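You operate a simulated robot arm through the tools that you are given. There is no shell and no other tool. Be economical: measure what you need, move in short steps, check, and stop when the job is done.

The job below is to be done with a simulated two-armed robot. You get a single attempt, and the scene is never put back.

TASK
Pick up the teal brush with one hand, pass it to the other hand and put it on the top of the packing bench. Put the green scrub pad from the top of the glazing bench on the top of the ware table and the purple scrub pad on the shelf under the glazing bench. Put the mug from the top shelf of the ware rack on the middle of the steel counter. Open the table drawer, fetch the tile that says "75" from there and stand it in the wr tub and shut the drawer again. Do these in any order. Set down upright: mug, tile.

The check looks at the end state, three seconds after you hand in, the way a careful person would. Anything else that was tipped, shoved, dropped, spilled or broken makes it a failure.

THE ROBOT
Two 6-joint arms with two-finger grippers on one trunk, on a base that drives. Base frame: it is fixed to the floor where the robot stands at the start and does not move with it; the origin is under the middle of the robot, x ahead of it, y to its left, z up. Readings come in mm, rad, newtons and seconds.
The left shoulder is at the start at [60, 143, 900], the right one opposite. With the tool pointing down near the work surface each hand reaches from about 100 to 680 mm from the robot's upright axis, wherever it stands, measured 20 degrees to its own side. Places, roughly: middle of the steel counter [-2200, 1300, 900]; mug [-500, -2250, 1500]; scrub pad [750, 750, 750]; shelf under the glazing bench [700, 200, 200]; table drawer [900, -2100, 600]; teal brush (3x3x14 cm) [700, 100, 900]; tile [1000, -2000, 500]; top of the packing bench [3100, -800, 800]; top of the ware table [900, -2200, 700]; tub (19x23 cm) [1460, -2100, 660]. Payload 2.45 kg a hand.
The tool frame of a hand sits at the grasp point between the pads (the TCP): z along the fingers, y along the line on which they close. The tips reach 26 mm beyond it. Largest opening 96 mm; the body of the gripper starts 69 mm behind the TCP.
Orientation is that of the tool frame in the base frame, as [roll, pitch, yaw] about the fixed x, y, z axes, in that order (R = Rz(yaw) Ry(pitch) Rx(roll)). With the fingers straight down and closing along the base's y, the tool's x points along the base's -x, its y along +y and its z along -z.

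THE INTERFACE
- The arms move only by the tool jog_arm. It takes "left_series", "right_series" or both (then of equal length, played together; a hand with none holds still); each is a list that holds one entry, the list of rows, each a list of 6 numbers: the shift along the base's x, y, z in units of 40 mm (1.0 is 40 mm), then the turn, a rotation vector about the base's x, y, z in units of 4 degrees (1.0 is 4 degrees). In form: [[[dx, dy, dz, ax, ay, az], ...]]. A call has 1 to 8 rows; each row shifts and turns the commanded pose from where the row before left it. "left_jaw" and "right_jaw" are, for a hand that has rows, the finger opening in mm, from 0 to 96, set as the call begins (left out, the last holds). A call with a number of a shift or a turn outside -1 to 1 is refused whole. Rows are played at 5 a second. More than 50 mm and 0.15 rad between two rows, or a gripper value outside its range, and nothing of the call is played. Where a pose cannot be reached the arm comes as near as it can. A force on the tool above 40 N (or 10 N above the force at the start of the call, whichever is more), or a blocked arm, ends the call early, and 0.2 s more pass. Each finger halts on what it meets, pressing with about 27 N; the grip force reading is that of the motor and also rises with nothing between the fingers. The clock runs only during rows and for 0.2 s after the last one: add rows that do not move to give the fingers time. It gives the time, the measured TCP pose, the force on the tool (base axes), the opening and the grip force at its end, in the units of the frame above (readings bear some noise), with the torque about the TCP (base axes, N m) and any sound that the robot's microphone picked up.
- Cameras (640 x 400 px; columns grow to the right, rows downward): "scene" is now at [120.6, 38.1, 1495.5]; the picture's right is [0.54, -0.84, -0.00], its down [-0.69, -0.45, -0.57] and it looks along [0.48, 0.31, -0.82] (base axes); focal length 250 px, centre (320, 200). "left" rides on the left gripper at [82, -3, -98] in its tool frame; the picture's right is [0.04, 1.00, 0.00], its down [-0.73, 0.03, -0.68] and it looks along [-0.68, 0.03, 0.73] (tool axes); focal length 256 px, centre (320, 200). "right" rides on the right gripper at [82, 3, -98] in its tool frame; the picture's right is [-0.04, 1.00, 0.00], its down [-0.73, -0.03, -0.68] and it looks along [-0.68, -0.03, 0.73] (tool axes); focal length 256 px, centre (320, 200).
- grab_frame(camera): a new picture of that camera. No time passes.
- raise_lower(by): slides the trunk up (or, below 0, down) by that many mm; the arms and the scene camera ride with it, the base frame stays. It gives what a move gives, with no picture.
- steer(legs): drives the robot by 1 to 6 legs, each [ahead, turn to the left] in mm and rad, along the robot's own axes; the way and the turn of a leg run together, so that a leg with both is an arc; at most 1500 mm and 3.142 rad a leg. The arms and the cameras ride along, it lands a little off, and it stops where it bumps. It gives what a move gives.
- aim_head(pan, tilt): turns the head with the scene camera to pan (to the left, within 1.501 rad either way) and tilt (down, from -0.506 to 1.204), counted from straight ahead of the robot. It gives what a move gives.
- probe_pixels(camera, pixels): for up to 12 pixels [column, row] of the newest picture of that camera ("zoom" is the newest enlarged one), the place [x, y, z] in the base frame of the surface seen there, good to about 3 mm. No time passes.
- close_up(camera, box): a new picture of the part [left, top, right, bottom] of that camera's present view, enlarged. No time passes.
- hand_in(): hands the job in; it is judged then, once.

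Work in short steps. Measure before you move; look again where a grasp or a placing could have gone wrong, and mend it. You have 131 turns and 146 pictures in all, those below and enlarged ones among them. Open the grippers and draw the arms clear of the work before you hand the job in, unless the task says otherwise.

The tools are called after "Emit:" as a command line: name --argument value ..., lists and objects as JSON in quotes. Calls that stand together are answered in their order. jog_arm: Moves the arms, as the interface text tells. Its arguments: {"type":"object","properties":{"left_series":{"type":"array"},"left_jaw":{"type":"number"},"right_series":{"type":"array"},"right_jaw":{"type":"number"}},"required":[]} The other tools are called the same way: raise_lower (by) slides the trunk up or down; steer (legs) drives the base; aim_head (pan, tilt) turns the head that bears the scene camera; grab_frame (camera) takes a picture; probe_pixels (camera, pixels) gives the place of the surface under pixels of a picture; close_up (camera, box) takes an enlarged picture of a part of a camera's view; hand_in () hands the job in.

At the start:

```text
clock: 0.0
left_position: [267.2, 411.4, 1057.0]
left_orientation: [-3.14, 0.0, 3.141]
left_ft_force: [1.0, 0.0, -0.2]
left_moment: [0.04, -0.02, -0.01]
left_gripper_width: 96.1
left_grasp_force: 0.1
right_position: [302.0, 36.6, 1037.8]
right_orientation: [-3.141, 0.0, 3.142]
right_ft_force: [0.3, 0.2, -1.3]
right_moment: [0.04, 0.01, -0.01]
right_gripper_width: 96.2
right_grasp_force: 0.0
trunk travel left (down, up): [-525.0, 65.0]
robot x, y, heading: [2.1, -0.4, -0.0]
head pan, tilt: [0.576, 0.962]
```

scene: 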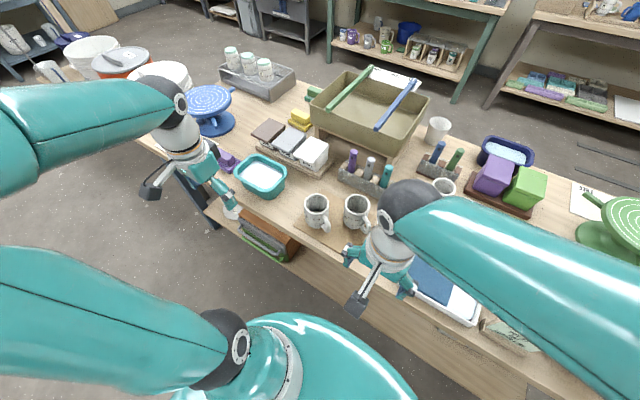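
right: 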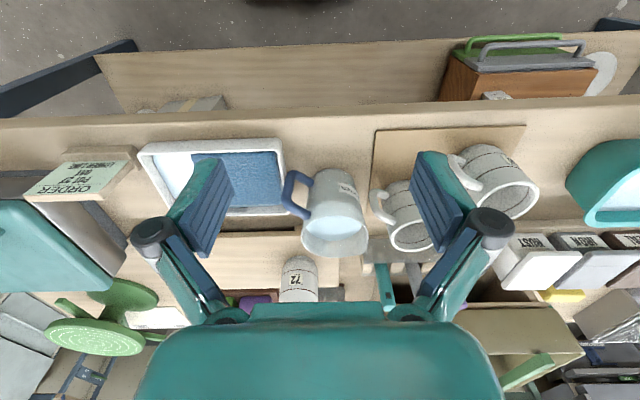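
left: 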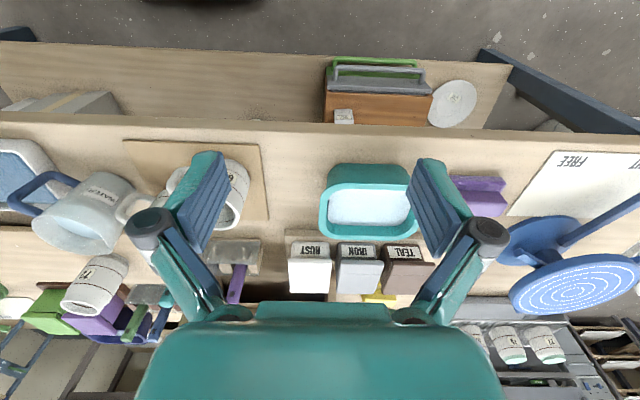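

The scene picture shows the glazing bench with brush stands around (365,175) and (440,160). I enlarge to find the teal brush and the scrub pads.

Emit:
close_up --camera "scene" --box '[200, 60, 420, 200]'

Emit:
close_up --camera "scene" --box '[400, 100, 640, 250]'

```text
2.86 times, centred on (310, 130) of scene
```

zoom: 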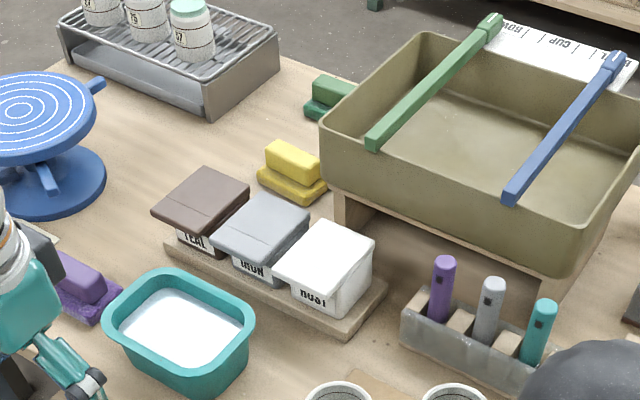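

```text
2.67 times, centred on (520, 175) of scene
```

zoom: 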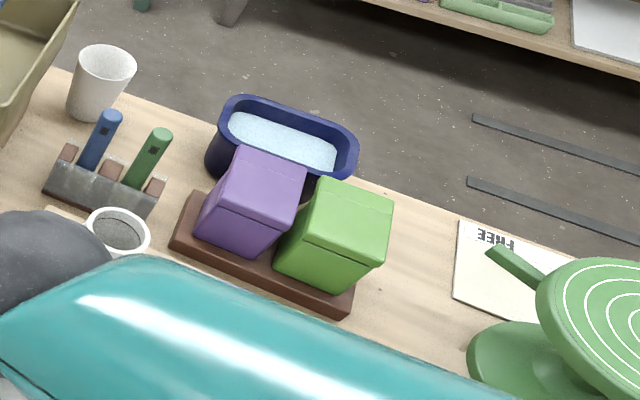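

The green pad is at scene (314,93), the purple one at (226,158) and the teal brush top at (388,167). I measure them and the points around them.

Emit:
probe_pixels --camera "scene" --pixels '[[314, 91], [312, 98], [226, 157], [224, 166], [388, 167], [387, 175], [384, 186], [370, 160], [300, 118], [262, 165], [320, 108], [352, 88]]'

Emit:
close_up --camera "scene" --box '[330, 140, 420, 200]'

Emit:
close_up --camera "left" --box '[400, 140, 560, 240]'

Emit:
close_up --camera "right" --box '[260, 220, 480, 360]'

```text
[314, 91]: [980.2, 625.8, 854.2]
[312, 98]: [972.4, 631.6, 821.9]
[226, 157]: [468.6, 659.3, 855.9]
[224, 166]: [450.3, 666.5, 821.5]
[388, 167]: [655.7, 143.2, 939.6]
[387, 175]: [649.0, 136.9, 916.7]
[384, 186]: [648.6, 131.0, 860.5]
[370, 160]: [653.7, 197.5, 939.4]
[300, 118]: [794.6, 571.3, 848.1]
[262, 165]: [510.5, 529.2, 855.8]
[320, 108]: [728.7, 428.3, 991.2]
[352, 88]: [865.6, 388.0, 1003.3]
```

```text
6.67 times, centred on (375, 170) of scene
```

zoom: 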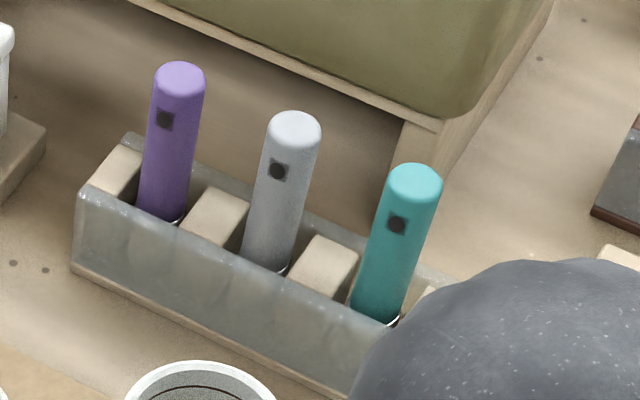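

```text
4.00 times, centred on (480, 190) of left
```

zoom: 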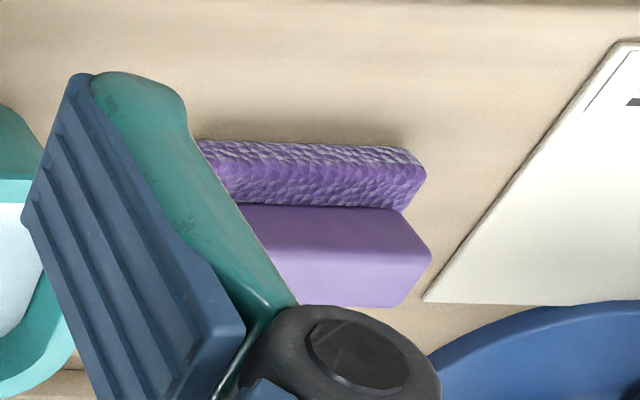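

```text
2.86 times, centred on (370, 290) of right
```

zoom: 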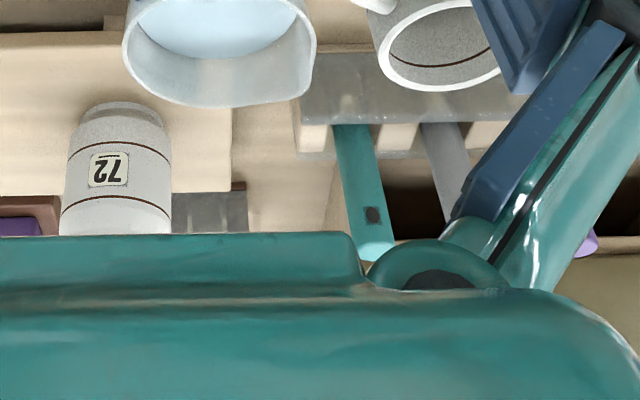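

Pad and brush positions are known. Before moving I look around the workshop to plan the drive, with several head poses in a row.

Emit:
aim_head --pan 1.4 --tilt 0.45

Emit:
grab_frame --camera "scene"

Emit:
aim_head --pan 0.0 --tilt 0.45

Emit:
grab_frame --camera "scene"

Emit:
aim_head --pan -1.4 --tilt 0.45

Emit:
grab_frame --camera "scene"

```text
clock: 1.1
left_position: [266.3, 411.9, 1057.0]
left_orientation: [3.141, 0.001, 3.141]
left_ft_force: [-0.6, 0.5, -0.1]
left_moment: [0.0, -0.01, -0.01]
left_gripper_width: 96.0
left_grasp_force: 0.1
right_position: [300.7, 36.2, 1038.7]
right_orientation: [-3.141, -0.001, 3.14]
right_ft_force: [0.2, -0.8, 0.5]
right_moment: [0.01, 0.0, -0.01]
right_gripper_width: 96.0
right_grasp_force: 0.1
trunk travel left (down, up): [-525.0, 65.0]
robot x, y, heading: [-2.2, -1.0, -0.004]
head pan, tilt: [1.4, 0.45]
```

```text
137 pictures are left
```

scene: 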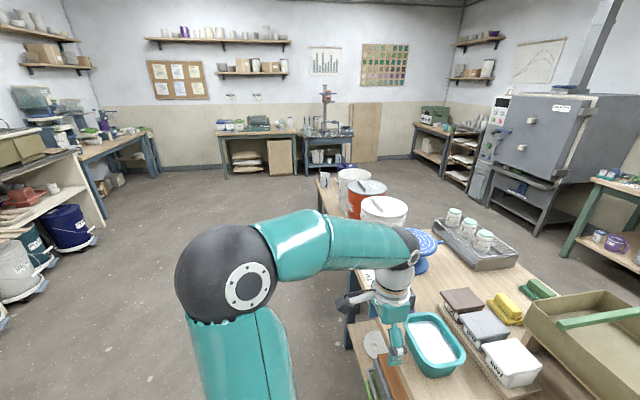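

```text
clock: 2.7
left_position: [265.7, 411.1, 1057.9]
left_orientation: [-3.14, -0.002, 3.141]
left_ft_force: [0.2, -0.1, 0.3]
left_moment: [0.0, -0.02, -0.02]
left_gripper_width: 95.9
left_grasp_force: 0.0
right_position: [301.5, 36.9, 1037.2]
right_orientation: [3.141, 0.0, 3.14]
right_ft_force: [0.0, -0.2, -0.2]
right_moment: [-0.02, -0.04, 0.02]
right_gripper_width: 96.0
right_grasp_force: 0.1
trunk travel left (down, up): [-525.0, 65.0]
robot x, y, heading: [-0.6, -0.8, -0.001]
head pan, tilt: [0.0, 0.45]
```

```text
136 pictures are left
```

scene: 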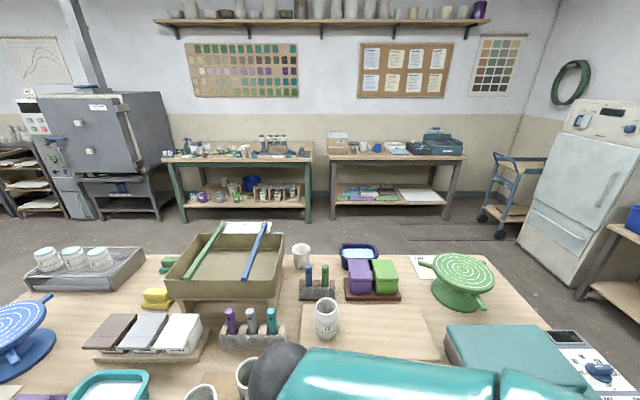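

```text
clock: 4.2
left_position: [266.8, 412.4, 1057.2]
left_orientation: [3.142, 0.0, 3.141]
left_ft_force: [-0.4, -0.4, 0.7]
left_moment: [0.02, 0.0, 0.01]
left_gripper_width: 96.1
left_grasp_force: 0.1
right_position: [301.4, 38.0, 1038.1]
right_orientation: [3.142, -0.001, 3.141]
right_ft_force: [1.2, 0.2, -0.3]
right_moment: [0.0, -0.01, -0.03]
right_gripper_width: 96.2
right_grasp_force: 0.1
trunk travel left (down, up): [-525.0, 65.0]
robot x, y, heading: [1.8, -1.4, -0.002]
head pan, tilt: [-1.4, 0.45]
```

```text
135 pictures are left
```

scene: 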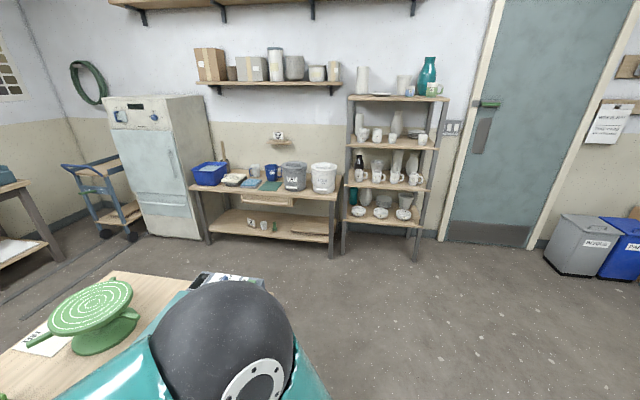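

The ware table is at (265,200) and the rack at (393,160). I enlarge both, look at the packing bench, and measure some points.

Emit:
close_up --camera "scene" --box '[180, 130, 350, 240]'

Emit:
probe_pixels --camera "scene" --pixels '[[265, 202], [263, 191], [207, 175], [200, 245], [333, 258], [345, 250], [418, 262], [420, 145], [396, 142], [363, 140], [240, 268], [110, 280]]'

Emit:
close_up --camera "scene" --box '[340, 80, 460, 220]'

```text
3.64 times, centred on (265, 185) of scene
```

zoom: 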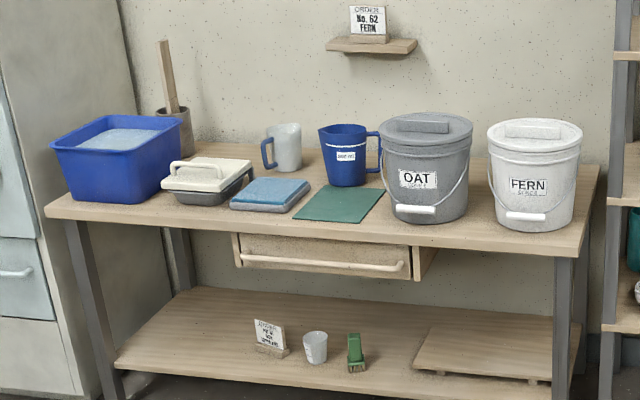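

```text
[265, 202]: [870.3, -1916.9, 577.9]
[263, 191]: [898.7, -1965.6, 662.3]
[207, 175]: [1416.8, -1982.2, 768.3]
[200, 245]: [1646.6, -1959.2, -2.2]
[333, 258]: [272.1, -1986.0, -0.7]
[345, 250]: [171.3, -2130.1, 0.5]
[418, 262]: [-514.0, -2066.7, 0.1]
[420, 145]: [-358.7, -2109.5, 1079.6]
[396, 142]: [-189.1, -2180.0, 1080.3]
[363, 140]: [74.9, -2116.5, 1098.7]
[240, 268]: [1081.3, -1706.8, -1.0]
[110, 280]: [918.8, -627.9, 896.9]
```

```text
2.86 times, centred on (400, 150) of scene
```

zoom: 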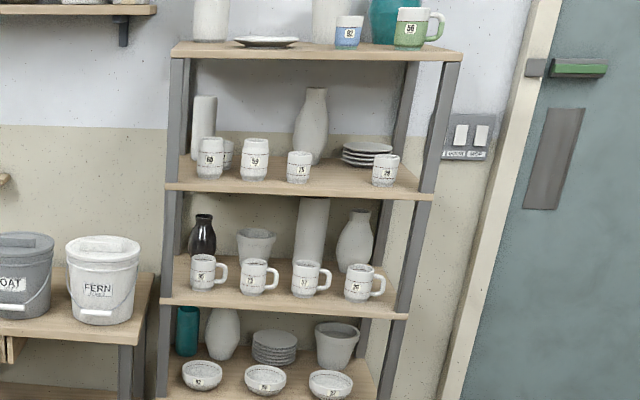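

The mug is the green "56" one on the rack's top shelf, and the blue tub and the drawer are on the ware table. Now I measure the glazing bench edges and the shelf from the wrist pictures.

Emit:
probe_pixels --camera "left" --pixels '[[200, 118], [200, 100], [200, 50], [200, 42], [340, 68], [380, 120], [450, 100], [560, 140], [485, 183], [480, 200], [375, 165], [20, 45]]'

Emit:
probe_pixels --camera "right" --pixels '[[300, 115], [300, 60], [105, 60], [240, 165], [380, 265], [372, 290], [410, 290], [330, 210]]'

Emit:
aim_head --pan 0.35 --tilt 0.85

Emit:
grab_frame --camera "scene"

```text
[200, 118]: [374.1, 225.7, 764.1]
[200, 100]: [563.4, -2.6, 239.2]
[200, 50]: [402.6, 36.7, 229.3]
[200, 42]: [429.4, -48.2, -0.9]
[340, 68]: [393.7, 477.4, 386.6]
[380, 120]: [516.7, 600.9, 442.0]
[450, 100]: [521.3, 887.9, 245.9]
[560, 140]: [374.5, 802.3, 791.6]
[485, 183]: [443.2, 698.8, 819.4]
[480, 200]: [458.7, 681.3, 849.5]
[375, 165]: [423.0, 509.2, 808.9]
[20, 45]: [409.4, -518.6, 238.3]
```

```text
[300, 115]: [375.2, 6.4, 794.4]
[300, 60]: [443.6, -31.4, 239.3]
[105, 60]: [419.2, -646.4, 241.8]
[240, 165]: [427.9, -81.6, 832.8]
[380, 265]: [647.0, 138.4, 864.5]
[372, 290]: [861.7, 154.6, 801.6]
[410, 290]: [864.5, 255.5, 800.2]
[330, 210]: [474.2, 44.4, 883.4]
```

```text
clock: 6.0
left_position: [266.5, 411.7, 1057.1]
left_orientation: [-3.141, -0.001, -3.141]
left_ft_force: [1.0, 0.1, -0.6]
left_moment: [0.0, -0.01, 0.0]
left_gripper_width: 95.9
left_grasp_force: 0.0
right_position: [300.5, 36.3, 1037.7]
right_orientation: [3.141, 0.002, -3.141]
right_ft_force: [-0.1, -0.5, -0.3]
right_moment: [0.0, 0.01, 0.0]
right_gripper_width: 96.2
right_grasp_force: 0.0
trunk travel left (down, up): [-525.0, 65.0]
robot x, y, heading: [-1.7, -3.5, -0.003]
head pan, tilt: [0.351, 0.85]
```

```text
132 pictures are left
```

scene: 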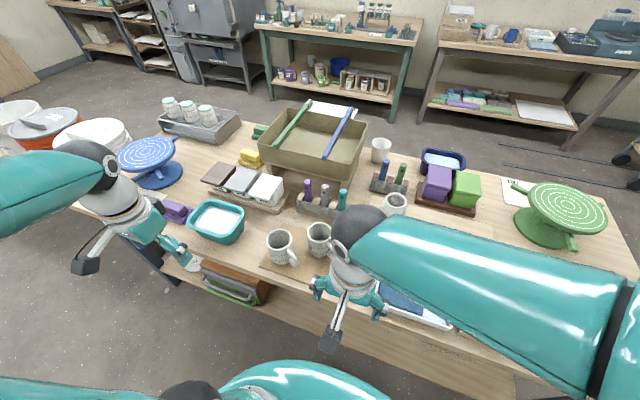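

Bench front edge is at x≈374, its top at z≈800, and the shelf at z≈240. I drive 60 mm ahead, then move the left hand above the teal brush (about [659,139]) while the right hand moves aside.

Emit:
steer --legs '[[60, 0]]'

Emit:
jog_arm --left_series '[[[0, 0, 0.5, 0, 0, 0], [0, 0, 0.5, 0, 0, 0], [0.9, -0.7, 0, 0, 0, 0], [0.9, -0.7, 0, 0, 0, 0], [0.9, -0.7, 0, 0, 0, 0], [0.9, -0.7, 0, 0, 0, 0], [0.9, -0.7, 0, 0, 0, 0], [0.9, -0.7, 0, 0, 0, 0]]]' --right_series '[[[0, -0.8, 0, 0, 0, 0], [0, -0.8, 0, 0, 0, 0], [0, -0.8, 0, 0, 0, 0], [-0.2, -0.8, 0, 0, 0, 0], [-0.2, -0.8, 0, 0, 0, 0], [-0.2, -0.8, 0, 0, 0, 0], [0, 0, 0, 0, 0, 0], [0, 0, 0, 0, 0, 0]]]' --left_jaw 44

```text
clock: 7.0
left_position: [329.6, 411.5, 1056.3]
left_orientation: [3.14, -0.004, 3.14]
left_ft_force: [0.8, -0.2, 0.0]
left_moment: [-0.01, 0.08, 0.01]
left_gripper_width: 96.1
left_grasp_force: 0.0
right_position: [364.3, 36.5, 1037.1]
right_orientation: [3.141, -0.001, -3.141]
right_ft_force: [-0.3, 0.9, 0.1]
right_moment: [-0.04, 0.11, 0.01]
right_gripper_width: 96.1
right_grasp_force: 0.1
trunk travel left (down, up): [-525.0, 65.0]
robot x, y, heading: [59.7, -4.7, -0.001]
head pan, tilt: [0.351, 0.85]
```

```text
clock: 8.8
left_position: [543.1, 244.7, 1097.9]
left_orientation: [3.141, 0.001, 3.14]
left_ft_force: [-0.2, 0.1, -0.1]
left_moment: [0.02, -0.01, 0.03]
left_gripper_width: 44.1
left_grasp_force: 0.0
right_position: [339.4, -154.9, 1037.2]
right_orientation: [-3.14, -0.001, 3.141]
right_ft_force: [-0.4, -0.4, -0.9]
right_moment: [0.02, 0.01, -0.01]
right_gripper_width: 95.9
right_grasp_force: 0.0
trunk travel left (down, up): [-525.0, 65.0]
robot x, y, heading: [62.2, -1.9, -0.001]
head pan, tilt: [0.351, 0.85]
```

Left is at (543,245). I move on to above the brush and check with both cameras.

Emit:
jog_arm --left_series '[[[0.725, -0.66, -0.2, 0, 0, 0], [0.725, -0.66, -0.3, 0, 0, 0], [0.725, -0.66, -0.5, 0, 0, 0], [0.725, -0.66, -0.5, 0, 0, 0], [0, 0, -0.5, 0, 0, 0]]]'

Emit:
grab_frame --camera "left"

Emit:
close_up --camera "scene" --box '[240, 120, 420, 240]'

```text
clock: 9.9
left_position: [658.6, 139.0, 1017.8]
left_orientation: [-3.142, -0.001, 3.141]
left_ft_force: [-0.5, 0.2, 0.1]
left_moment: [-0.02, -0.02, 0.01]
left_gripper_width: 44.0
left_grasp_force: 0.1
right_position: [338.6, -154.3, 1038.6]
right_orientation: [3.14, 0.002, 3.142]
right_ft_force: [-0.2, -0.6, 0.1]
right_moment: [-0.02, 0.01, -0.04]
right_gripper_width: 96.2
right_grasp_force: 0.1
trunk travel left (down, up): [-525.0, 65.0]
robot x, y, heading: [60.1, 1.8, -0.003]
head pan, tilt: [0.351, 0.85]
```

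```text
131 pictures are left
```

left: 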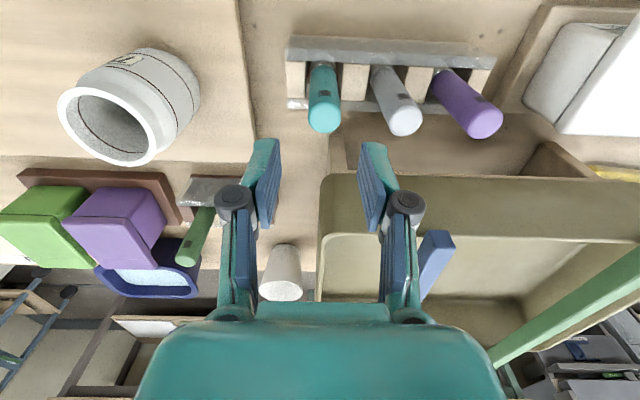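

```text
3.33 times, centred on (330, 180) of scene
```

zoom: 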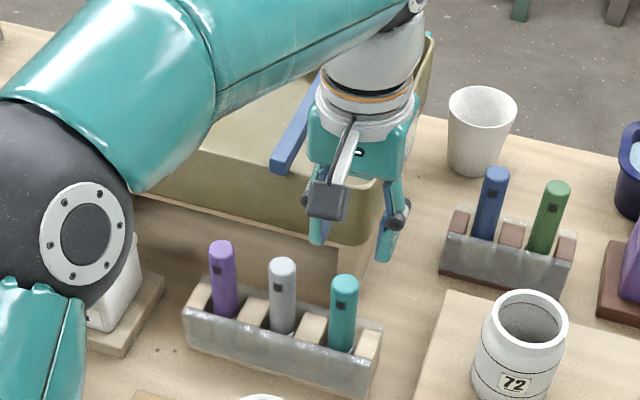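

The brush shows at left-picture (322,100) and the tray rim at (420,180). I measure both.

Emit:
probe_pixels --camera "left" --pixels '[[322, 115], [322, 100], [311, 120], [339, 120], [320, 70], [395, 115], [420, 178], [340, 178], [400, 185], [325, 129]]'

```text
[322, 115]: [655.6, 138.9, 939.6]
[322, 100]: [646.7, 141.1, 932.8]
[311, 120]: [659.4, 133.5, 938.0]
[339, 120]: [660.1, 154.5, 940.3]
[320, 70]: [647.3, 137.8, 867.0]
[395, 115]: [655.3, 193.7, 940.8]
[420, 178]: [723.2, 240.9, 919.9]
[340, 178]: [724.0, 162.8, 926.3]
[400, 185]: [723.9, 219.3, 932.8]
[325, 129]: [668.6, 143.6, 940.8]
```

Brush top is at z 940 with its centre near (658,143.5). I go down to z≈918 and close.

Emit:
jog_arm --left_series '[[[0, 0.11, -0.8, 0, 0, 0], [0, 0, -0.8, 0, 0, 0], [0, 0, -0.85, 0, 0, 0]]]'

Emit:
jog_arm --left_series '[[[0, 0, 0, 0, 0, 0], [0, 0, 0, 0, 0, 0], [0, 0, 0, 0, 0, 0], [0, 0, 0, 0, 0, 0]]]' --left_jaw 0

Emit:
close_up --camera "scene" --box '[240, 120, 420, 240]'

```text
clock: 10.8
left_position: [658.7, 143.8, 917.1]
left_orientation: [3.141, -0.002, -3.141]
left_ft_force: [-0.2, 0.2, 0.1]
left_moment: [-0.03, 0.04, 0.02]
left_gripper_width: 43.8
left_grasp_force: 0.1
right_position: [339.5, -154.8, 1037.8]
right_orientation: [3.141, -0.001, 3.141]
right_ft_force: [0.2, -0.1, 0.6]
right_moment: [-0.01, -0.01, 0.01]
right_gripper_width: 96.0
right_grasp_force: 0.0
trunk travel left (down, up): [-525.0, 65.0]
robot x, y, heading: [63.0, 4.2, 0.004]
head pan, tilt: [0.351, 0.85]
```

```text
clock: 11.8
left_position: [658.5, 142.8, 918.7]
left_orientation: [-3.141, 0.0, 3.141]
left_ft_force: [0.2, 0.0, 0.4]
left_moment: [-0.01, 0.01, 0.01]
left_gripper_width: 23.6
left_grasp_force: 27.4
right_position: [337.6, -154.6, 1038.0]
right_orientation: [3.141, -0.001, -3.14]
right_ft_force: [0.6, -0.4, -0.9]
right_moment: [-0.04, 0.02, 0.02]
right_gripper_width: 95.7
right_grasp_force: 0.0
trunk travel left (down, up): [-525.0, 65.0]
robot x, y, heading: [64.0, -1.3, 0.0]
head pan, tilt: [0.351, 0.85]
```

```text
3.33 times, centred on (330, 180) of scene
```

zoom: 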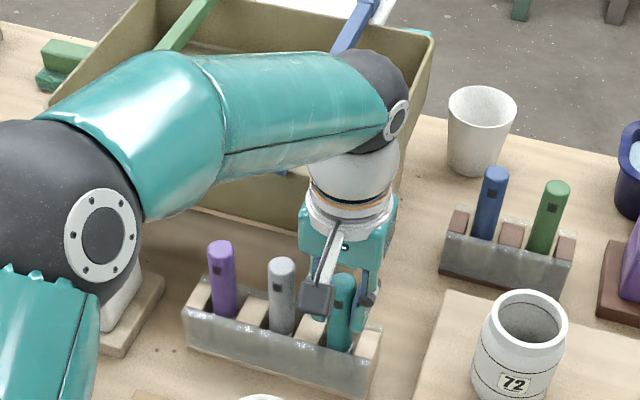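

The grip holds at 23.6 mm. I lift straight up, then draw back and look at the brush.

Emit:
jog_arm --left_series '[[[0, 0, 0.6, 0, 0, 0], [0, 0, 0.8, 0, 0, 0], [0, 0, 0.9, 0, 0, 0], [0, 0, 0.9, 0, 0, 0], [0, 0, 0.9, 0, 0, 0]]]'

Emit:
jog_arm --left_series '[[[-1, -0.5, 0, 0, 0, 0], [-1, -0.5, 0, 0, 0, 0], [-1, -0.5, 0, 0, 0, 0], [-1, -0.5, 0, 0, 0, 0], [-0.6, -0.5, 0, 0, -1, 0], [-0.5, -0.5, 0, 0, -1, 0], [0, 0, 0, 0, -1, 0], [0, 0, 0, 0, -1, 0]]]'

Emit:
close_up --camera "scene" --box '[240, 120, 480, 280]'

```text
clock: 12.9
left_position: [658.3, 142.0, 1084.6]
left_orientation: [3.141, -0.002, -3.141]
left_ft_force: [0.5, -1.6, -0.4]
left_moment: [0.02, 0.01, -0.02]
left_gripper_width: 23.6
left_grasp_force: 27.2
right_position: [339.1, -154.7, 1038.6]
right_orientation: [3.141, 0.001, -3.141]
right_ft_force: [0.3, -0.3, 0.1]
right_moment: [0.02, 0.03, -0.03]
right_gripper_width: 96.0
right_grasp_force: 0.0
trunk travel left (down, up): [-525.0, 65.0]
robot x, y, heading: [63.2, 0.8, -0.0]
head pan, tilt: [0.351, 0.85]
```

```text
clock: 14.8
left_position: [455.5, 22.9, 1083.8]
left_orientation: [-3.141, 0.281, 3.141]
left_ft_force: [-0.4, 0.0, 0.0]
left_moment: [0.02, -0.01, -0.01]
left_gripper_width: 23.5
left_grasp_force: 26.8
right_position: [336.7, -155.0, 1038.1]
right_orientation: [3.14, 0.0, 3.141]
right_ft_force: [-0.8, 0.7, -0.2]
right_moment: [-0.03, -0.03, 0.0]
right_gripper_width: 96.1
right_grasp_force: 0.0
trunk travel left (down, up): [-525.0, 65.0]
robot x, y, heading: [56.8, 1.4, -0.003]
head pan, tilt: [0.351, 0.85]
```

```text
2.50 times, centred on (360, 200) of scene
```

zoom: 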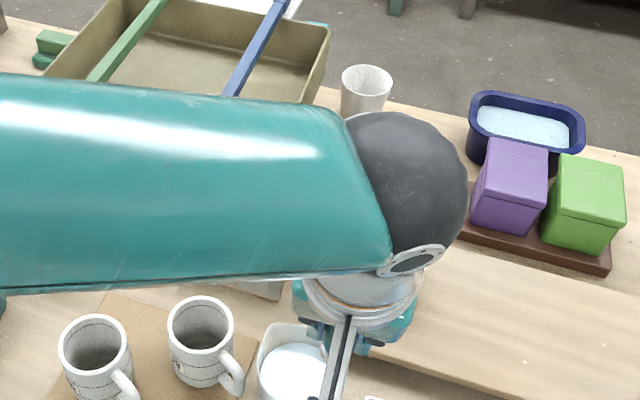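

The brush is clear of the stand. I keep turning the left hand until it points forward, with the right hand going up meanwhile.

Emit:
jog_arm --left_series '[[[0, 0, 0, 0, -1, 0], [0, 0, 0, 0, -1, 0], [0, 0, 0, 0, -1, 0], [0, 0, 0, 0, -1, 0], [0, 0, 0, 0, -1, 0], [0, 0, 0, 0, -1, 0], [0, 0, 0, 0, -1, 0], [0, 0, 0, 0, -1, 0]]]' --right_series '[[[0.6, 0, 0.6, 0, 0, 0], [0.6, 0, 0.6, 0, 0, 0], [0.6, 0, 0.6, 0, 0, 0], [0.6, 0, 0.6, 0, 0, 0], [0.6, 0, 0.6, 0, 0, 0], [0.6, 0, 0.6, 0, 0, 0], [0.6, 0, 0.6, 0, 0, 0], [0.6, 0, 0.6, 0, 0, 0]]]'

Emit:
jog_arm --left_series '[[[0, 0, 0, 0, -1, 0], [0, 0, 0, 0, -1, 0], [0, 0, 0, 0, -1, 0], [0, 0, 0, 0, -1, 0], [0, 0, 0, 0, -1, 0], [0, 0, 0, 0, -1, 0], [0, 0, 0, 0, -1, 0], [0, 0, 0, 0, -1, 0]]]'

Emit:
aim_head --pan -0.1 --tilt 0.85

Emit:
grab_frame --camera "scene"

Emit:
grab_frame --camera "right"

```text
clock: 16.6
left_position: [457.4, 22.9, 1084.4]
left_orientation: [-3.14, 0.836, -3.14]
left_ft_force: [0.0, -0.8, -0.2]
left_moment: [0.01, 0.01, -0.03]
left_gripper_width: 23.9
left_grasp_force: 26.7
right_position: [531.0, -156.0, 1229.2]
right_orientation: [3.14, -0.004, 3.142]
right_ft_force: [0.3, 0.1, 0.7]
right_moment: [0.01, 0.02, 0.02]
right_gripper_width: 96.0
right_grasp_force: 0.1
trunk travel left (down, up): [-525.0, 65.0]
robot x, y, heading: [59.8, -0.4, -0.003]
head pan, tilt: [0.351, 0.85]
```

```text
clock: 18.4
left_position: [472.5, 3.3, 1095.0]
left_orientation: [-3.122, 1.396, -3.114]
left_ft_force: [-0.1, -1.0, 0.1]
left_moment: [-0.02, -0.01, 0.01]
left_gripper_width: 23.8
left_grasp_force: 26.9
left hand out of reach, approached as far as the arm can: row 6, 7, 8
right_position: [529.6, -156.4, 1228.8]
right_orientation: [-3.141, -0.002, 3.141]
right_ft_force: [0.1, -0.6, -0.2]
right_moment: [0.01, 0.02, -0.01]
right_gripper_width: 96.2
right_grasp_force: 0.0
trunk travel left (down, up): [-525.0, 65.0]
robot x, y, heading: [60.4, 2.1, -0.002]
head pan, tilt: [0.351, 0.85]
```

```text
clock: 19.2
left_position: [469.5, 3.0, 1094.5]
left_orientation: [3.136, 1.392, -3.14]
left_ft_force: [0.1, 0.8, 0.0]
left_moment: [0.03, -0.03, -0.02]
left_gripper_width: 23.3
left_grasp_force: 26.8
right_position: [529.7, -155.6, 1229.6]
right_orientation: [-3.141, 0.0, -3.14]
right_ft_force: [0.0, 0.4, 0.4]
right_moment: [0.01, 0.0, 0.01]
right_gripper_width: 95.8
right_grasp_force: 0.2
trunk travel left (down, up): [-525.0, 65.0]
robot x, y, heading: [62.6, 1.0, 0.0]
head pan, tilt: [-0.099, 0.85]
```

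```text
127 pictures are left
```

scene: 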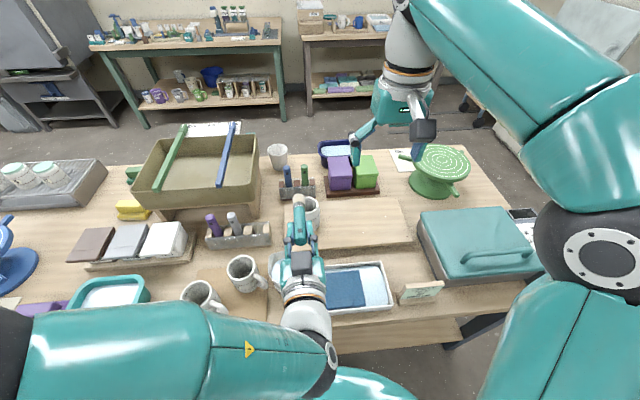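

```text
126 pictures are left
```

right: 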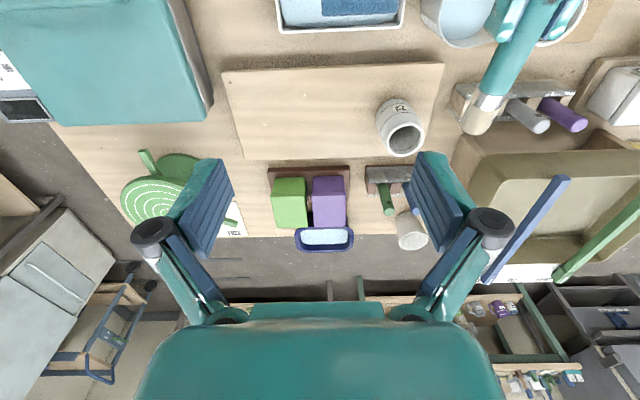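

The brush points ahead, and its bristles show at right-picture (478,125). I measure its axis.

Emit:
probe_pixels --camera "right" --pixels '[[520, 45], [510, 65], [500, 82], [490, 100], [478, 125]]'

Emit:
close_up --camera "right" --box '[440, 0, 600, 140]'

```text
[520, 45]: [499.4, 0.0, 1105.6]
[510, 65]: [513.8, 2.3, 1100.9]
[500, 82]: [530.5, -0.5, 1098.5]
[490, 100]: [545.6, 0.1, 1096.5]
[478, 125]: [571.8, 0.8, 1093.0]
```

```text
2.86 times, centred on (520, 70) of right
```

zoom: 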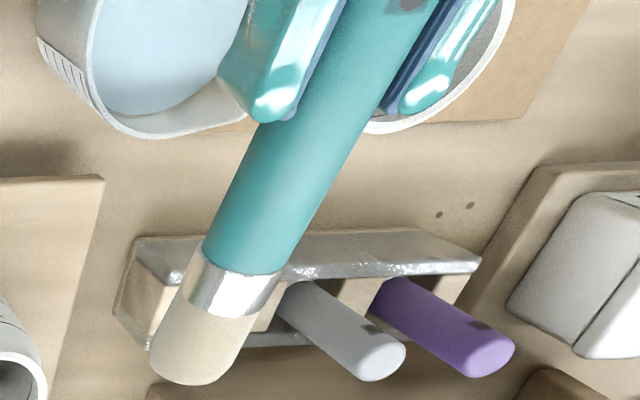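

The handle axis is at y≈1, z≈1088, from x 497 to 540. I bring the right hand over it and down to grip at x≈522.

Emit:
jog_arm --right_series '[[[-0.05, 1, 0, 0, 0, 0], [-0.05, 1, 0, 0, 0, 0], [-0.05, 1, 0, 0, 0, 0], [-0.04, 0.93, 0, 0, 0, 0], [0, 0, -0.7, 0, 0, 0], [0, 0, -0.7, 0, 0, 0]]]' --right_jaw 60

Emit:
close_up --camera "scene" --box '[220, 130, 460, 280]'

Emit:
grab_frame --camera "right"

```text
clock: 20.6
left_position: [470.9, 4.0, 1095.2]
left_orientation: [-3.135, 1.393, -3.127]
left_ft_force: [0.0, -0.1, 0.2]
left_moment: [0.0, 0.03, -0.02]
left_gripper_width: 23.6
left_grasp_force: 27.3
right_position: [524.9, 2.5, 1171.3]
right_orientation: [3.141, 0.001, -3.141]
right_ft_force: [0.5, -0.3, -0.2]
right_moment: [-0.01, -0.01, -0.03]
right_gripper_width: 60.2
right_grasp_force: 0.1
trunk travel left (down, up): [-525.0, 65.0]
robot x, y, heading: [59.0, 1.9, -0.0]
head pan, tilt: [-0.099, 0.85]
```

```text
2.67 times, centred on (340, 205) of scene
```

zoom: 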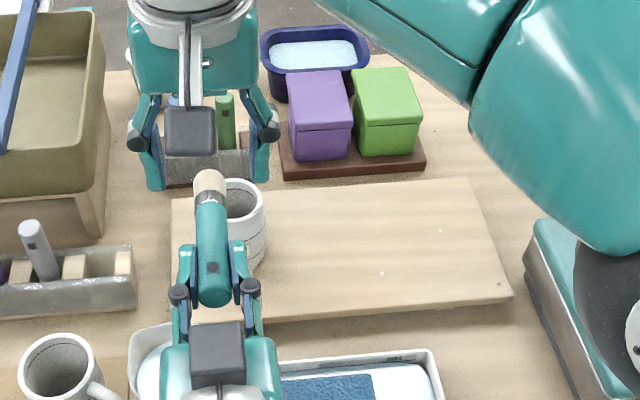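

```text
123 pictures are left
```

right: 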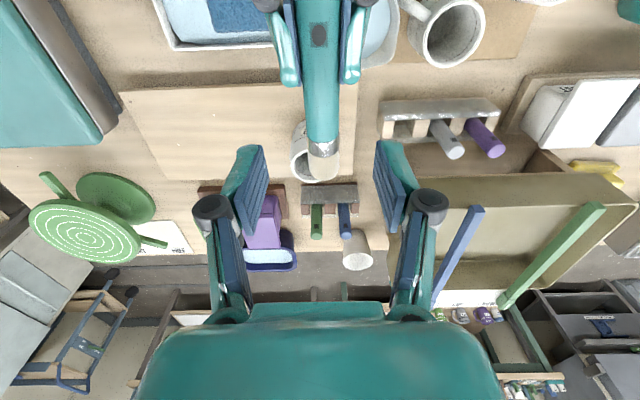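

The right fingers straddle the brush (right picture, column 320). I go down 83 mm and close.

Emit:
jog_arm --right_series '[[[-0.05, -0.03, -0.7, 0, 0, 0], [0, 0, -0.7, 0, 0, 0], [0, 0, -0.65, 0, 0, 0]]]'

Emit:
jog_arm --right_series '[[[0, 0, 0, 0, 0, 0], [0, 0, 0, 0, 0, 0], [0, 0, 0, 0, 0, 0], [0, 0, 0, 0, 0, 0], [0, 0, 0, 0, 0, 0]]]' --right_jaw 0

Emit:
close_up --camera "scene" --box '[220, 130, 460, 280]'

```text
clock: 21.4
left_position: [472.1, 2.8, 1095.9]
left_orientation: [-3.128, 1.395, -3.122]
left_ft_force: [0.3, -0.3, -0.1]
left_moment: [0.0, 0.0, -0.02]
left_gripper_width: 23.7
left_grasp_force: 26.9
right_position: [520.8, 0.3, 1092.1]
right_orientation: [-3.14, -0.001, 3.14]
right_ft_force: [1.1, -0.4, -0.7]
right_moment: [-0.03, 0.0, 0.01]
right_gripper_width: 59.9
right_grasp_force: 0.0
trunk travel left (down, up): [-525.0, 65.0]
robot x, y, heading: [58.6, 1.2, -0.001]
head pan, tilt: [-0.099, 0.85]
```

```text
clock: 22.6
left_position: [471.7, 2.0, 1096.0]
left_orientation: [-3.125, 1.395, -3.119]
left_ft_force: [-2.0, -15.2, -1.8]
left_moment: [-0.03, 0.12, -0.3]
left_gripper_width: 23.5
left_grasp_force: 27.1
right_position: [521.1, 1.3, 1091.6]
right_orientation: [3.139, 0.002, -3.141]
right_ft_force: [2.0, 14.9, 0.7]
right_moment: [-0.06, -0.04, -0.45]
right_gripper_width: 22.2
right_grasp_force: 27.0
trunk travel left (down, up): [-525.0, 65.0]
robot x, y, heading: [61.0, -1.7, 0.002]
head pan, tilt: [-0.099, 0.85]
```

```text
2.67 times, centred on (340, 205) of scene
```

zoom: 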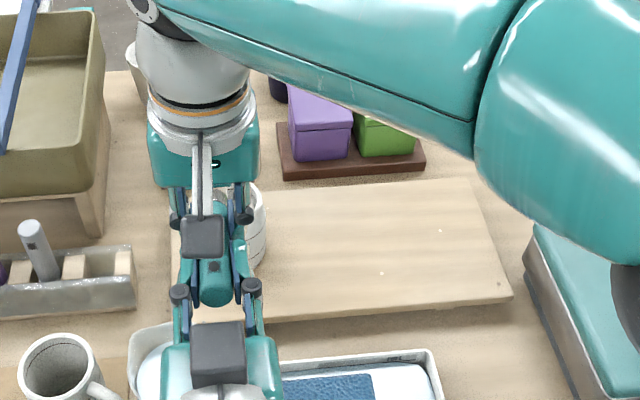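

The right hand holds at 22 mm. I open the left and part the hands along x, the right going ahead and the left back.

Emit:
jog_arm --left_series '[[[0, 0, 0, 0, 0, 0], [0, 0, 0, 0, 0, 0], [0, 0, 0, 0, 0, 0], [-0.5, 0, 0, 0, 0.3, 0], [-0.5, 0, 0, 0, 0.5, 0], [0, 0.3, 0, 0, 1, 0], [0, 0.5, 0, 0, 1, 0], [0, 0.7, 0, 0, 1, 0]]]' --right_series '[[[0, 0, 0, 0, 0, 0], [0, 0, 0, 0, 0, 0], [0, 0, 0, 0, 0, 0], [0.8, 0, 0, 0, 0, 0], [0.8, 0, 0, 0, 0, 0], [0.6, -0.5, 0.3, 0, 0, 0], [0, -0.9, 0.4, 0, 0, 0], [0, -0.9, 0.4, 0, 0, 0]]]' --left_jaw 70

Emit:
grab_frame --camera "scene"

```text
clock: 24.0
left_position: [464.6, 34.8, 1082.6]
left_orientation: [3.097, 1.259, -3.043]
left_ft_force: [0.2, -0.8, -0.7]
left_moment: [-0.02, 0.01, 0.0]
left_gripper_width: 69.9
left_grasp_force: 0.1
left hand out of reach, approached as far as the arm can: row 4, 5
right_position: [594.9, -6.5, 1098.4]
right_orientation: [-3.141, -0.001, 3.141]
right_ft_force: [-1.1, 0.1, -0.7]
right_moment: [0.0, -0.01, -0.01]
right_gripper_width: 22.1
right_grasp_force: 27.5
trunk travel left (down, up): [-525.0, 65.0]
robot x, y, heading: [60.4, 0.0, -0.004]
head pan, tilt: [-0.099, 0.85]
stopped in row 6 (left hand): the arm was blocked; the commanded pose is now the measured one
```

```text
121 pictures are left
```

scene: 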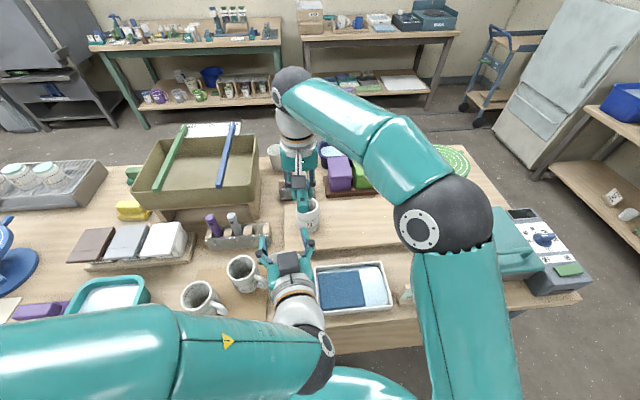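

The hands are apart and the right holds the brush. I fold both arms in: the left toward (350,300) with a 45° tilt, the right toward (420,-160).

Emit:
jog_arm --left_series '[[[0, 0, 0, 0, 1, 0], [0, 0.5, 0, 0, 1, 0], [-0.4, 1, 0, 0, 1, 0], [-0.5, 1, 0, 0, 1, 0], [-0.5, 1, 0, 0, 1, 0], [-0.5, 1, 0, 0, 1, 0], [-0.5, 1, 0, 0, 1, 0], [-0.5, 1, 0, 0, 0, 0]]]' --right_series '[[[0, -0.9, 0.2, 0, 0, 0], [0, -0.9, 0.2, 0, 0, 0], [0, -0.9, 0.2, 0, 0, 0], [0, -0.9, 0.2, 0, 0, 0], [-1, -0.2, 0, 0, 0, 0], [-1, -0.2, 0, 0, 0, 0], [-1, -0.2, 0, 0, 0, 0], [-1, 0, 0, 0, 0, 0]]]'

Emit:
steer --legs '[[-250, 0], [0, 1.571]]'

Emit:
aim_head --pan -0.5 --tilt 0.6

Emit:
grab_frame --camera "scene"

```text
clock: 25.8
left_position: [373.7, 276.6, 1113.3]
left_orientation: [3.038, 0.772, -3.097]
left_ft_force: [0.2, -0.1, 0.3]
left_moment: [0.01, -0.01, -0.01]
left_gripper_width: 70.0
left_grasp_force: 0.1
left hand out of reach, approached as far as the arm can: row 3, 4, 5, 6, 8
right_position: [428.6, -174.7, 1129.9]
right_orientation: [-3.141, 0.002, 3.14]
right_ft_force: [0.0, 0.2, -0.2]
right_moment: [-0.02, -0.1, -0.02]
right_gripper_width: 22.3
right_grasp_force: 26.7
trunk travel left (down, up): [-525.0, 65.0]
robot x, y, heading: [61.1, 0.4, 0.003]
head pan, tilt: [-0.099, 0.85]
```

```text
clock: 30.2
left_position: [-229.7, 417.1, 1113.9]
left_orientation: [3.034, 0.77, -2.144]
left_ft_force: [0.1, -0.4, 0.1]
left_moment: [0.01, -0.01, -0.02]
left_gripper_width: 70.2
left_grasp_force: 0.0
right_position: [170.4, 202.5, 1130.3]
right_orientation: [3.141, 0.0, -2.187]
right_ft_force: [0.1, -0.1, -0.5]
right_moment: [0.07, -0.03, -0.02]
right_gripper_width: 22.5
right_grasp_force: 26.9
trunk travel left (down, up): [-525.0, 65.0]
robot x, y, heading: [-173.0, -9.2, 0.959]
head pan, tilt: [-0.099, 0.85]
stopped in leg 2: the robot was blocked; the commanded pose is now the measured one
```

```text
clock: 31.1
left_position: [-229.2, 416.7, 1113.9]
left_orientation: [3.033, 0.77, -2.144]
left_ft_force: [-0.1, 0.3, 0.8]
left_moment: [0.01, -0.01, 0.0]
left_gripper_width: 70.3
left_grasp_force: 0.0
right_position: [171.4, 202.1, 1129.4]
right_orientation: [3.141, 0.0, -2.187]
right_ft_force: [-0.2, 0.3, -0.2]
right_moment: [0.03, -0.04, 0.0]
right_gripper_width: 22.3
right_grasp_force: 26.8
trunk travel left (down, up): [-525.0, 65.0]
robot x, y, heading: [-175.1, -9.3, 0.956]
head pan, tilt: [-0.499, 0.6]
```

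```text
120 pictures are left
```

scene: 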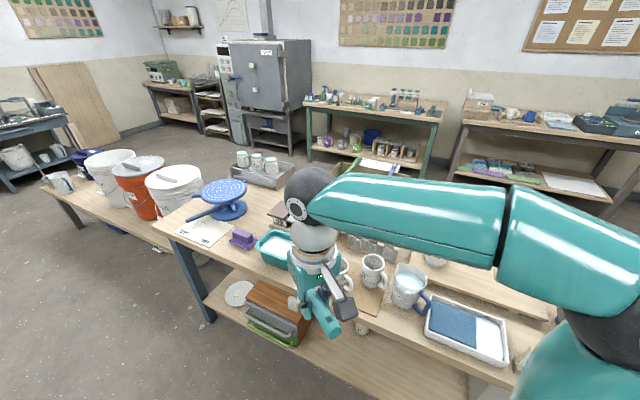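

The turn was blocked. I look left and down beside the robot to find what stops it.

Emit:
aim_head --pan 1.3 --tilt 0.8

Emit:
grab_frame --camera "scene"

Emit:
aim_head --pan -1.45 --tilt 0.9

Emit:
grab_frame --camera "scene"

```text
clock: 32.9
left_position: [-229.1, 416.5, 1114.7]
left_orientation: [3.033, 0.77, -2.143]
left_ft_force: [0.4, -0.4, 0.4]
left_moment: [0.02, 0.01, -0.01]
left_gripper_width: 69.7
left_grasp_force: 0.0
right_position: [171.8, 201.2, 1130.6]
right_orientation: [3.142, 0.0, -2.187]
right_ft_force: [0.0, 0.4, -0.4]
right_moment: [-0.02, 0.0, -0.02]
right_gripper_width: 22.4
right_grasp_force: 26.9
trunk travel left (down, up): [-525.0, 65.0]
robot x, y, heading: [-169.9, -7.4, 0.951]
head pan, tilt: [1.3, 0.799]
```

```text
119 pictures are left
```

scene: 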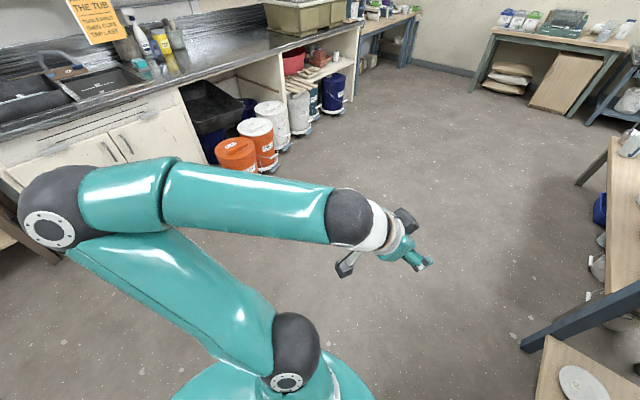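

```text
clock: 35.3
left_position: [-229.0, 416.0, 1114.0]
left_orientation: [3.032, 0.77, -2.143]
left_ft_force: [1.0, -0.3, -0.7]
left_moment: [-0.01, 0.01, -0.01]
left_gripper_width: 70.0
left_grasp_force: 0.2
right_position: [172.0, 201.7, 1131.3]
right_orientation: [3.141, -0.002, -2.187]
right_ft_force: [0.1, 0.6, 0.1]
right_moment: [-0.01, -0.01, -0.03]
right_gripper_width: 22.2
right_grasp_force: 27.3
trunk travel left (down, up): [-525.0, 65.0]
robot x, y, heading: [-171.2, -8.8, 0.96]
head pan, tilt: [-1.45, 0.901]
```

```text
118 pictures are left
```

scene: 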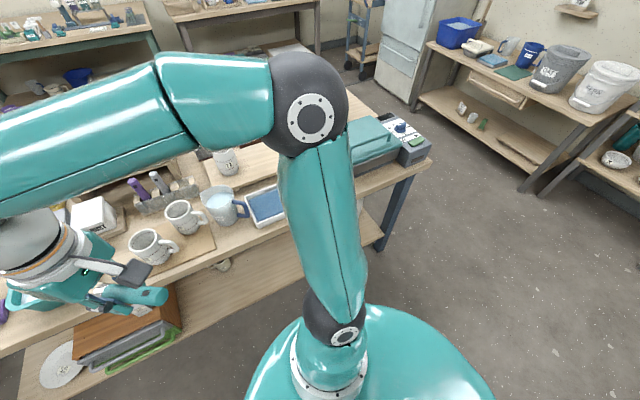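

Nothing obvious shows; I look straight down on the left and probe some points around the base and the elbow.

Emit:
aim_head --pan 1.5 --tilt 1.1

Emit:
grab_frame --camera "scene"

Emit:
probe_pixels --camera "scene" --pixels '[[40, 20], [100, 20], [320, 20], [30, 150], [30, 250], [60, 380], [150, 100], [320, 380], [200, 390], [500, 100], [250, 200], [100, 300]]'

```text
clock: 37.9
left_position: [-228.6, 416.4, 1114.7]
left_orientation: [3.034, 0.769, -2.144]
left_ft_force: [0.1, 0.0, 0.3]
left_moment: [0.01, 0.01, 0.03]
left_gripper_width: 70.0
left_grasp_force: 0.1
right_position: [171.2, 201.1, 1130.7]
right_orientation: [-3.14, 0.0, -2.188]
right_ft_force: [-0.4, 0.3, -0.3]
right_moment: [0.03, -0.01, 0.0]
right_gripper_width: 22.1
right_grasp_force: 27.3
trunk travel left (down, up): [-525.0, 65.0]
robot x, y, heading: [-171.0, -11.3, 0.953]
head pan, tilt: [1.499, 1.1]
```

```text
117 pictures are left
```

scene: 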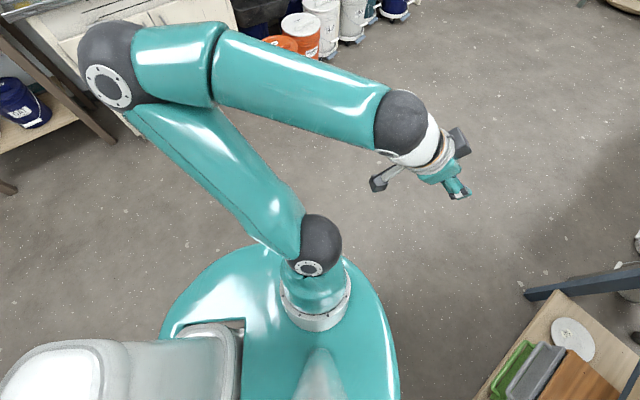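

```text
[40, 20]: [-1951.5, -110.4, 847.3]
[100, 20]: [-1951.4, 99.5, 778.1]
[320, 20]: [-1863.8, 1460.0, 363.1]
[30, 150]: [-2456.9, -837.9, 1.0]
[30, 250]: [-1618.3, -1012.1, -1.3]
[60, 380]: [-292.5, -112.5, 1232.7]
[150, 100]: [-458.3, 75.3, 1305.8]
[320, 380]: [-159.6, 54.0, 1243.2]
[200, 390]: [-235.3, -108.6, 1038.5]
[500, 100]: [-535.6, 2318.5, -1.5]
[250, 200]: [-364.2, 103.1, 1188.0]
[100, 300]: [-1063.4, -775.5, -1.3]
```

The surroundings look clear, so I simply try the rest of the turn, in two smaller legs.

Emit:
steer --legs '[[0, 0.15]]'

```text
clock: 39.0
left_position: [-291.9, 403.5, 1114.1]
left_orientation: [3.033, 0.771, -1.992]
left_ft_force: [0.3, 0.0, 0.3]
left_moment: [-0.01, 0.03, 0.01]
left_gripper_width: 69.8
left_grasp_force: 0.2
right_position: [136.1, 251.3, 1129.8]
right_orientation: [3.141, 0.0, -2.035]
right_ft_force: [0.2, -0.2, -0.1]
right_moment: [-0.04, -0.02, 0.0]
right_gripper_width: 22.3
right_grasp_force: 26.5
trunk travel left (down, up): [-525.0, 65.0]
robot x, y, heading: [-171.4, -8.3, 1.1]
head pan, tilt: [1.499, 1.1]
```

It turns now. I finish the turn and drive along the bench to y≈450.

Emit:
steer --legs '[[0, 0.47], [455, 0]]'

Emit:
steer --legs '[[0, -0.8], [0, -0.77]]'

```text
clock: 43.3
left_position: [-467.3, 763.7, 1113.9]
left_orientation: [3.035, 0.771, -1.524]
left_ft_force: [-0.6, 0.6, -0.8]
left_moment: [-0.01, 0.0, -0.01]
left_gripper_width: 69.7
left_grasp_force: 0.1
right_position: [-16.7, 822.4, 1130.7]
right_orientation: [-3.141, 0.001, -1.567]
right_ft_force: [0.0, 0.5, -0.9]
right_moment: [-0.02, 0.02, -0.01]
right_gripper_width: 22.2
right_grasp_force: 26.4
trunk travel left (down, up): [-525.0, 65.0]
robot x, y, heading: [-174.0, 450.2, 1.57]
head pan, tilt: [1.499, 1.1]
```

```text
clock: 45.9
left_position: [-163.9, 878.8, 1117.1]
left_orientation: [3.032, 0.77, -2.298]
left_ft_force: [0.8, 0.1, -0.5]
left_moment: [0.02, -0.02, -0.01]
left_gripper_width: 69.9
left_grasp_force: 0.2
right_position: [197.6, 605.4, 1132.0]
right_orientation: [3.139, 0.0, -2.337]
right_ft_force: [0.3, -0.8, -0.6]
right_moment: [0.0, 0.01, -0.03]
right_gripper_width: 22.4
right_grasp_force: 27.3
trunk travel left (down, up): [-525.0, 65.0]
robot x, y, heading: [-185.1, 457.6, 0.804]
head pan, tilt: [1.499, 1.1]
stopped in leg 1: the robot was blocked; the commanded pose is now the measured one
```

It stopped near the end of the leg again with no force, so I continue the turn and drive up to the bench.

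Emit:
steer --legs '[[0, -0.4], [0, -0.404]]'

Emit:
aim_head --pan 0.3 --tilt 0.9

Emit:
grab_frame --camera "scene"

```text
clock: 49.3
left_position: [129.3, 737.6, 1118.1]
left_orientation: [3.034, 0.772, -3.088]
left_ft_force: [0.1, -0.3, -0.1]
left_moment: [0.03, -0.01, 0.02]
left_gripper_width: 69.8
left_grasp_force: 0.2
right_position: [189.9, 287.9, 1132.0]
right_orientation: [3.141, 0.0, -3.132]
right_ft_force: [0.4, -1.1, -0.4]
right_moment: [0.02, 0.0, -0.01]
right_gripper_width: 22.5
right_grasp_force: 26.8
trunk travel left (down, up): [-525.0, 65.0]
robot x, y, heading: [-182.8, 471.6, 0.02]
head pan, tilt: [1.499, 1.1]
stopped in leg 2: the robot was blocked; the commanded pose is now the measured one
```

```text
clock: 50.7
left_position: [129.7, 738.3, 1117.4]
left_orientation: [3.034, 0.771, -3.088]
left_ft_force: [0.0, 0.6, 0.0]
left_moment: [0.01, 0.02, 0.01]
left_gripper_width: 70.0
left_grasp_force: 0.2
right_position: [189.7, 287.8, 1134.5]
right_orientation: [3.14, 0.0, -3.132]
right_ft_force: [0.4, 0.0, -0.4]
right_moment: [0.01, 0.0, 0.0]
right_gripper_width: 22.4
right_grasp_force: 27.4
trunk travel left (down, up): [-525.0, 65.0]
robot x, y, heading: [-186.8, 474.1, 0.014]
head pan, tilt: [0.3, 0.901]
```

```text
116 pictures are left
```

scene: 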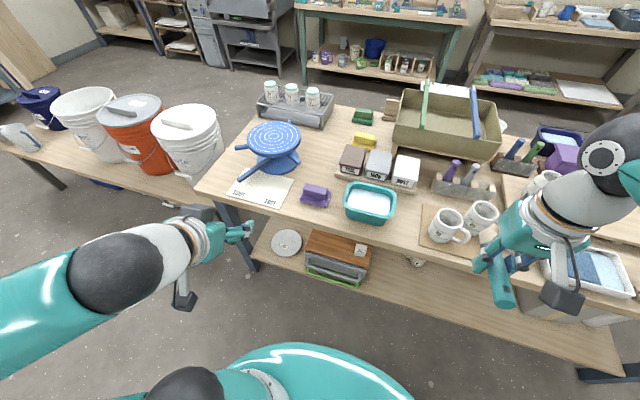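

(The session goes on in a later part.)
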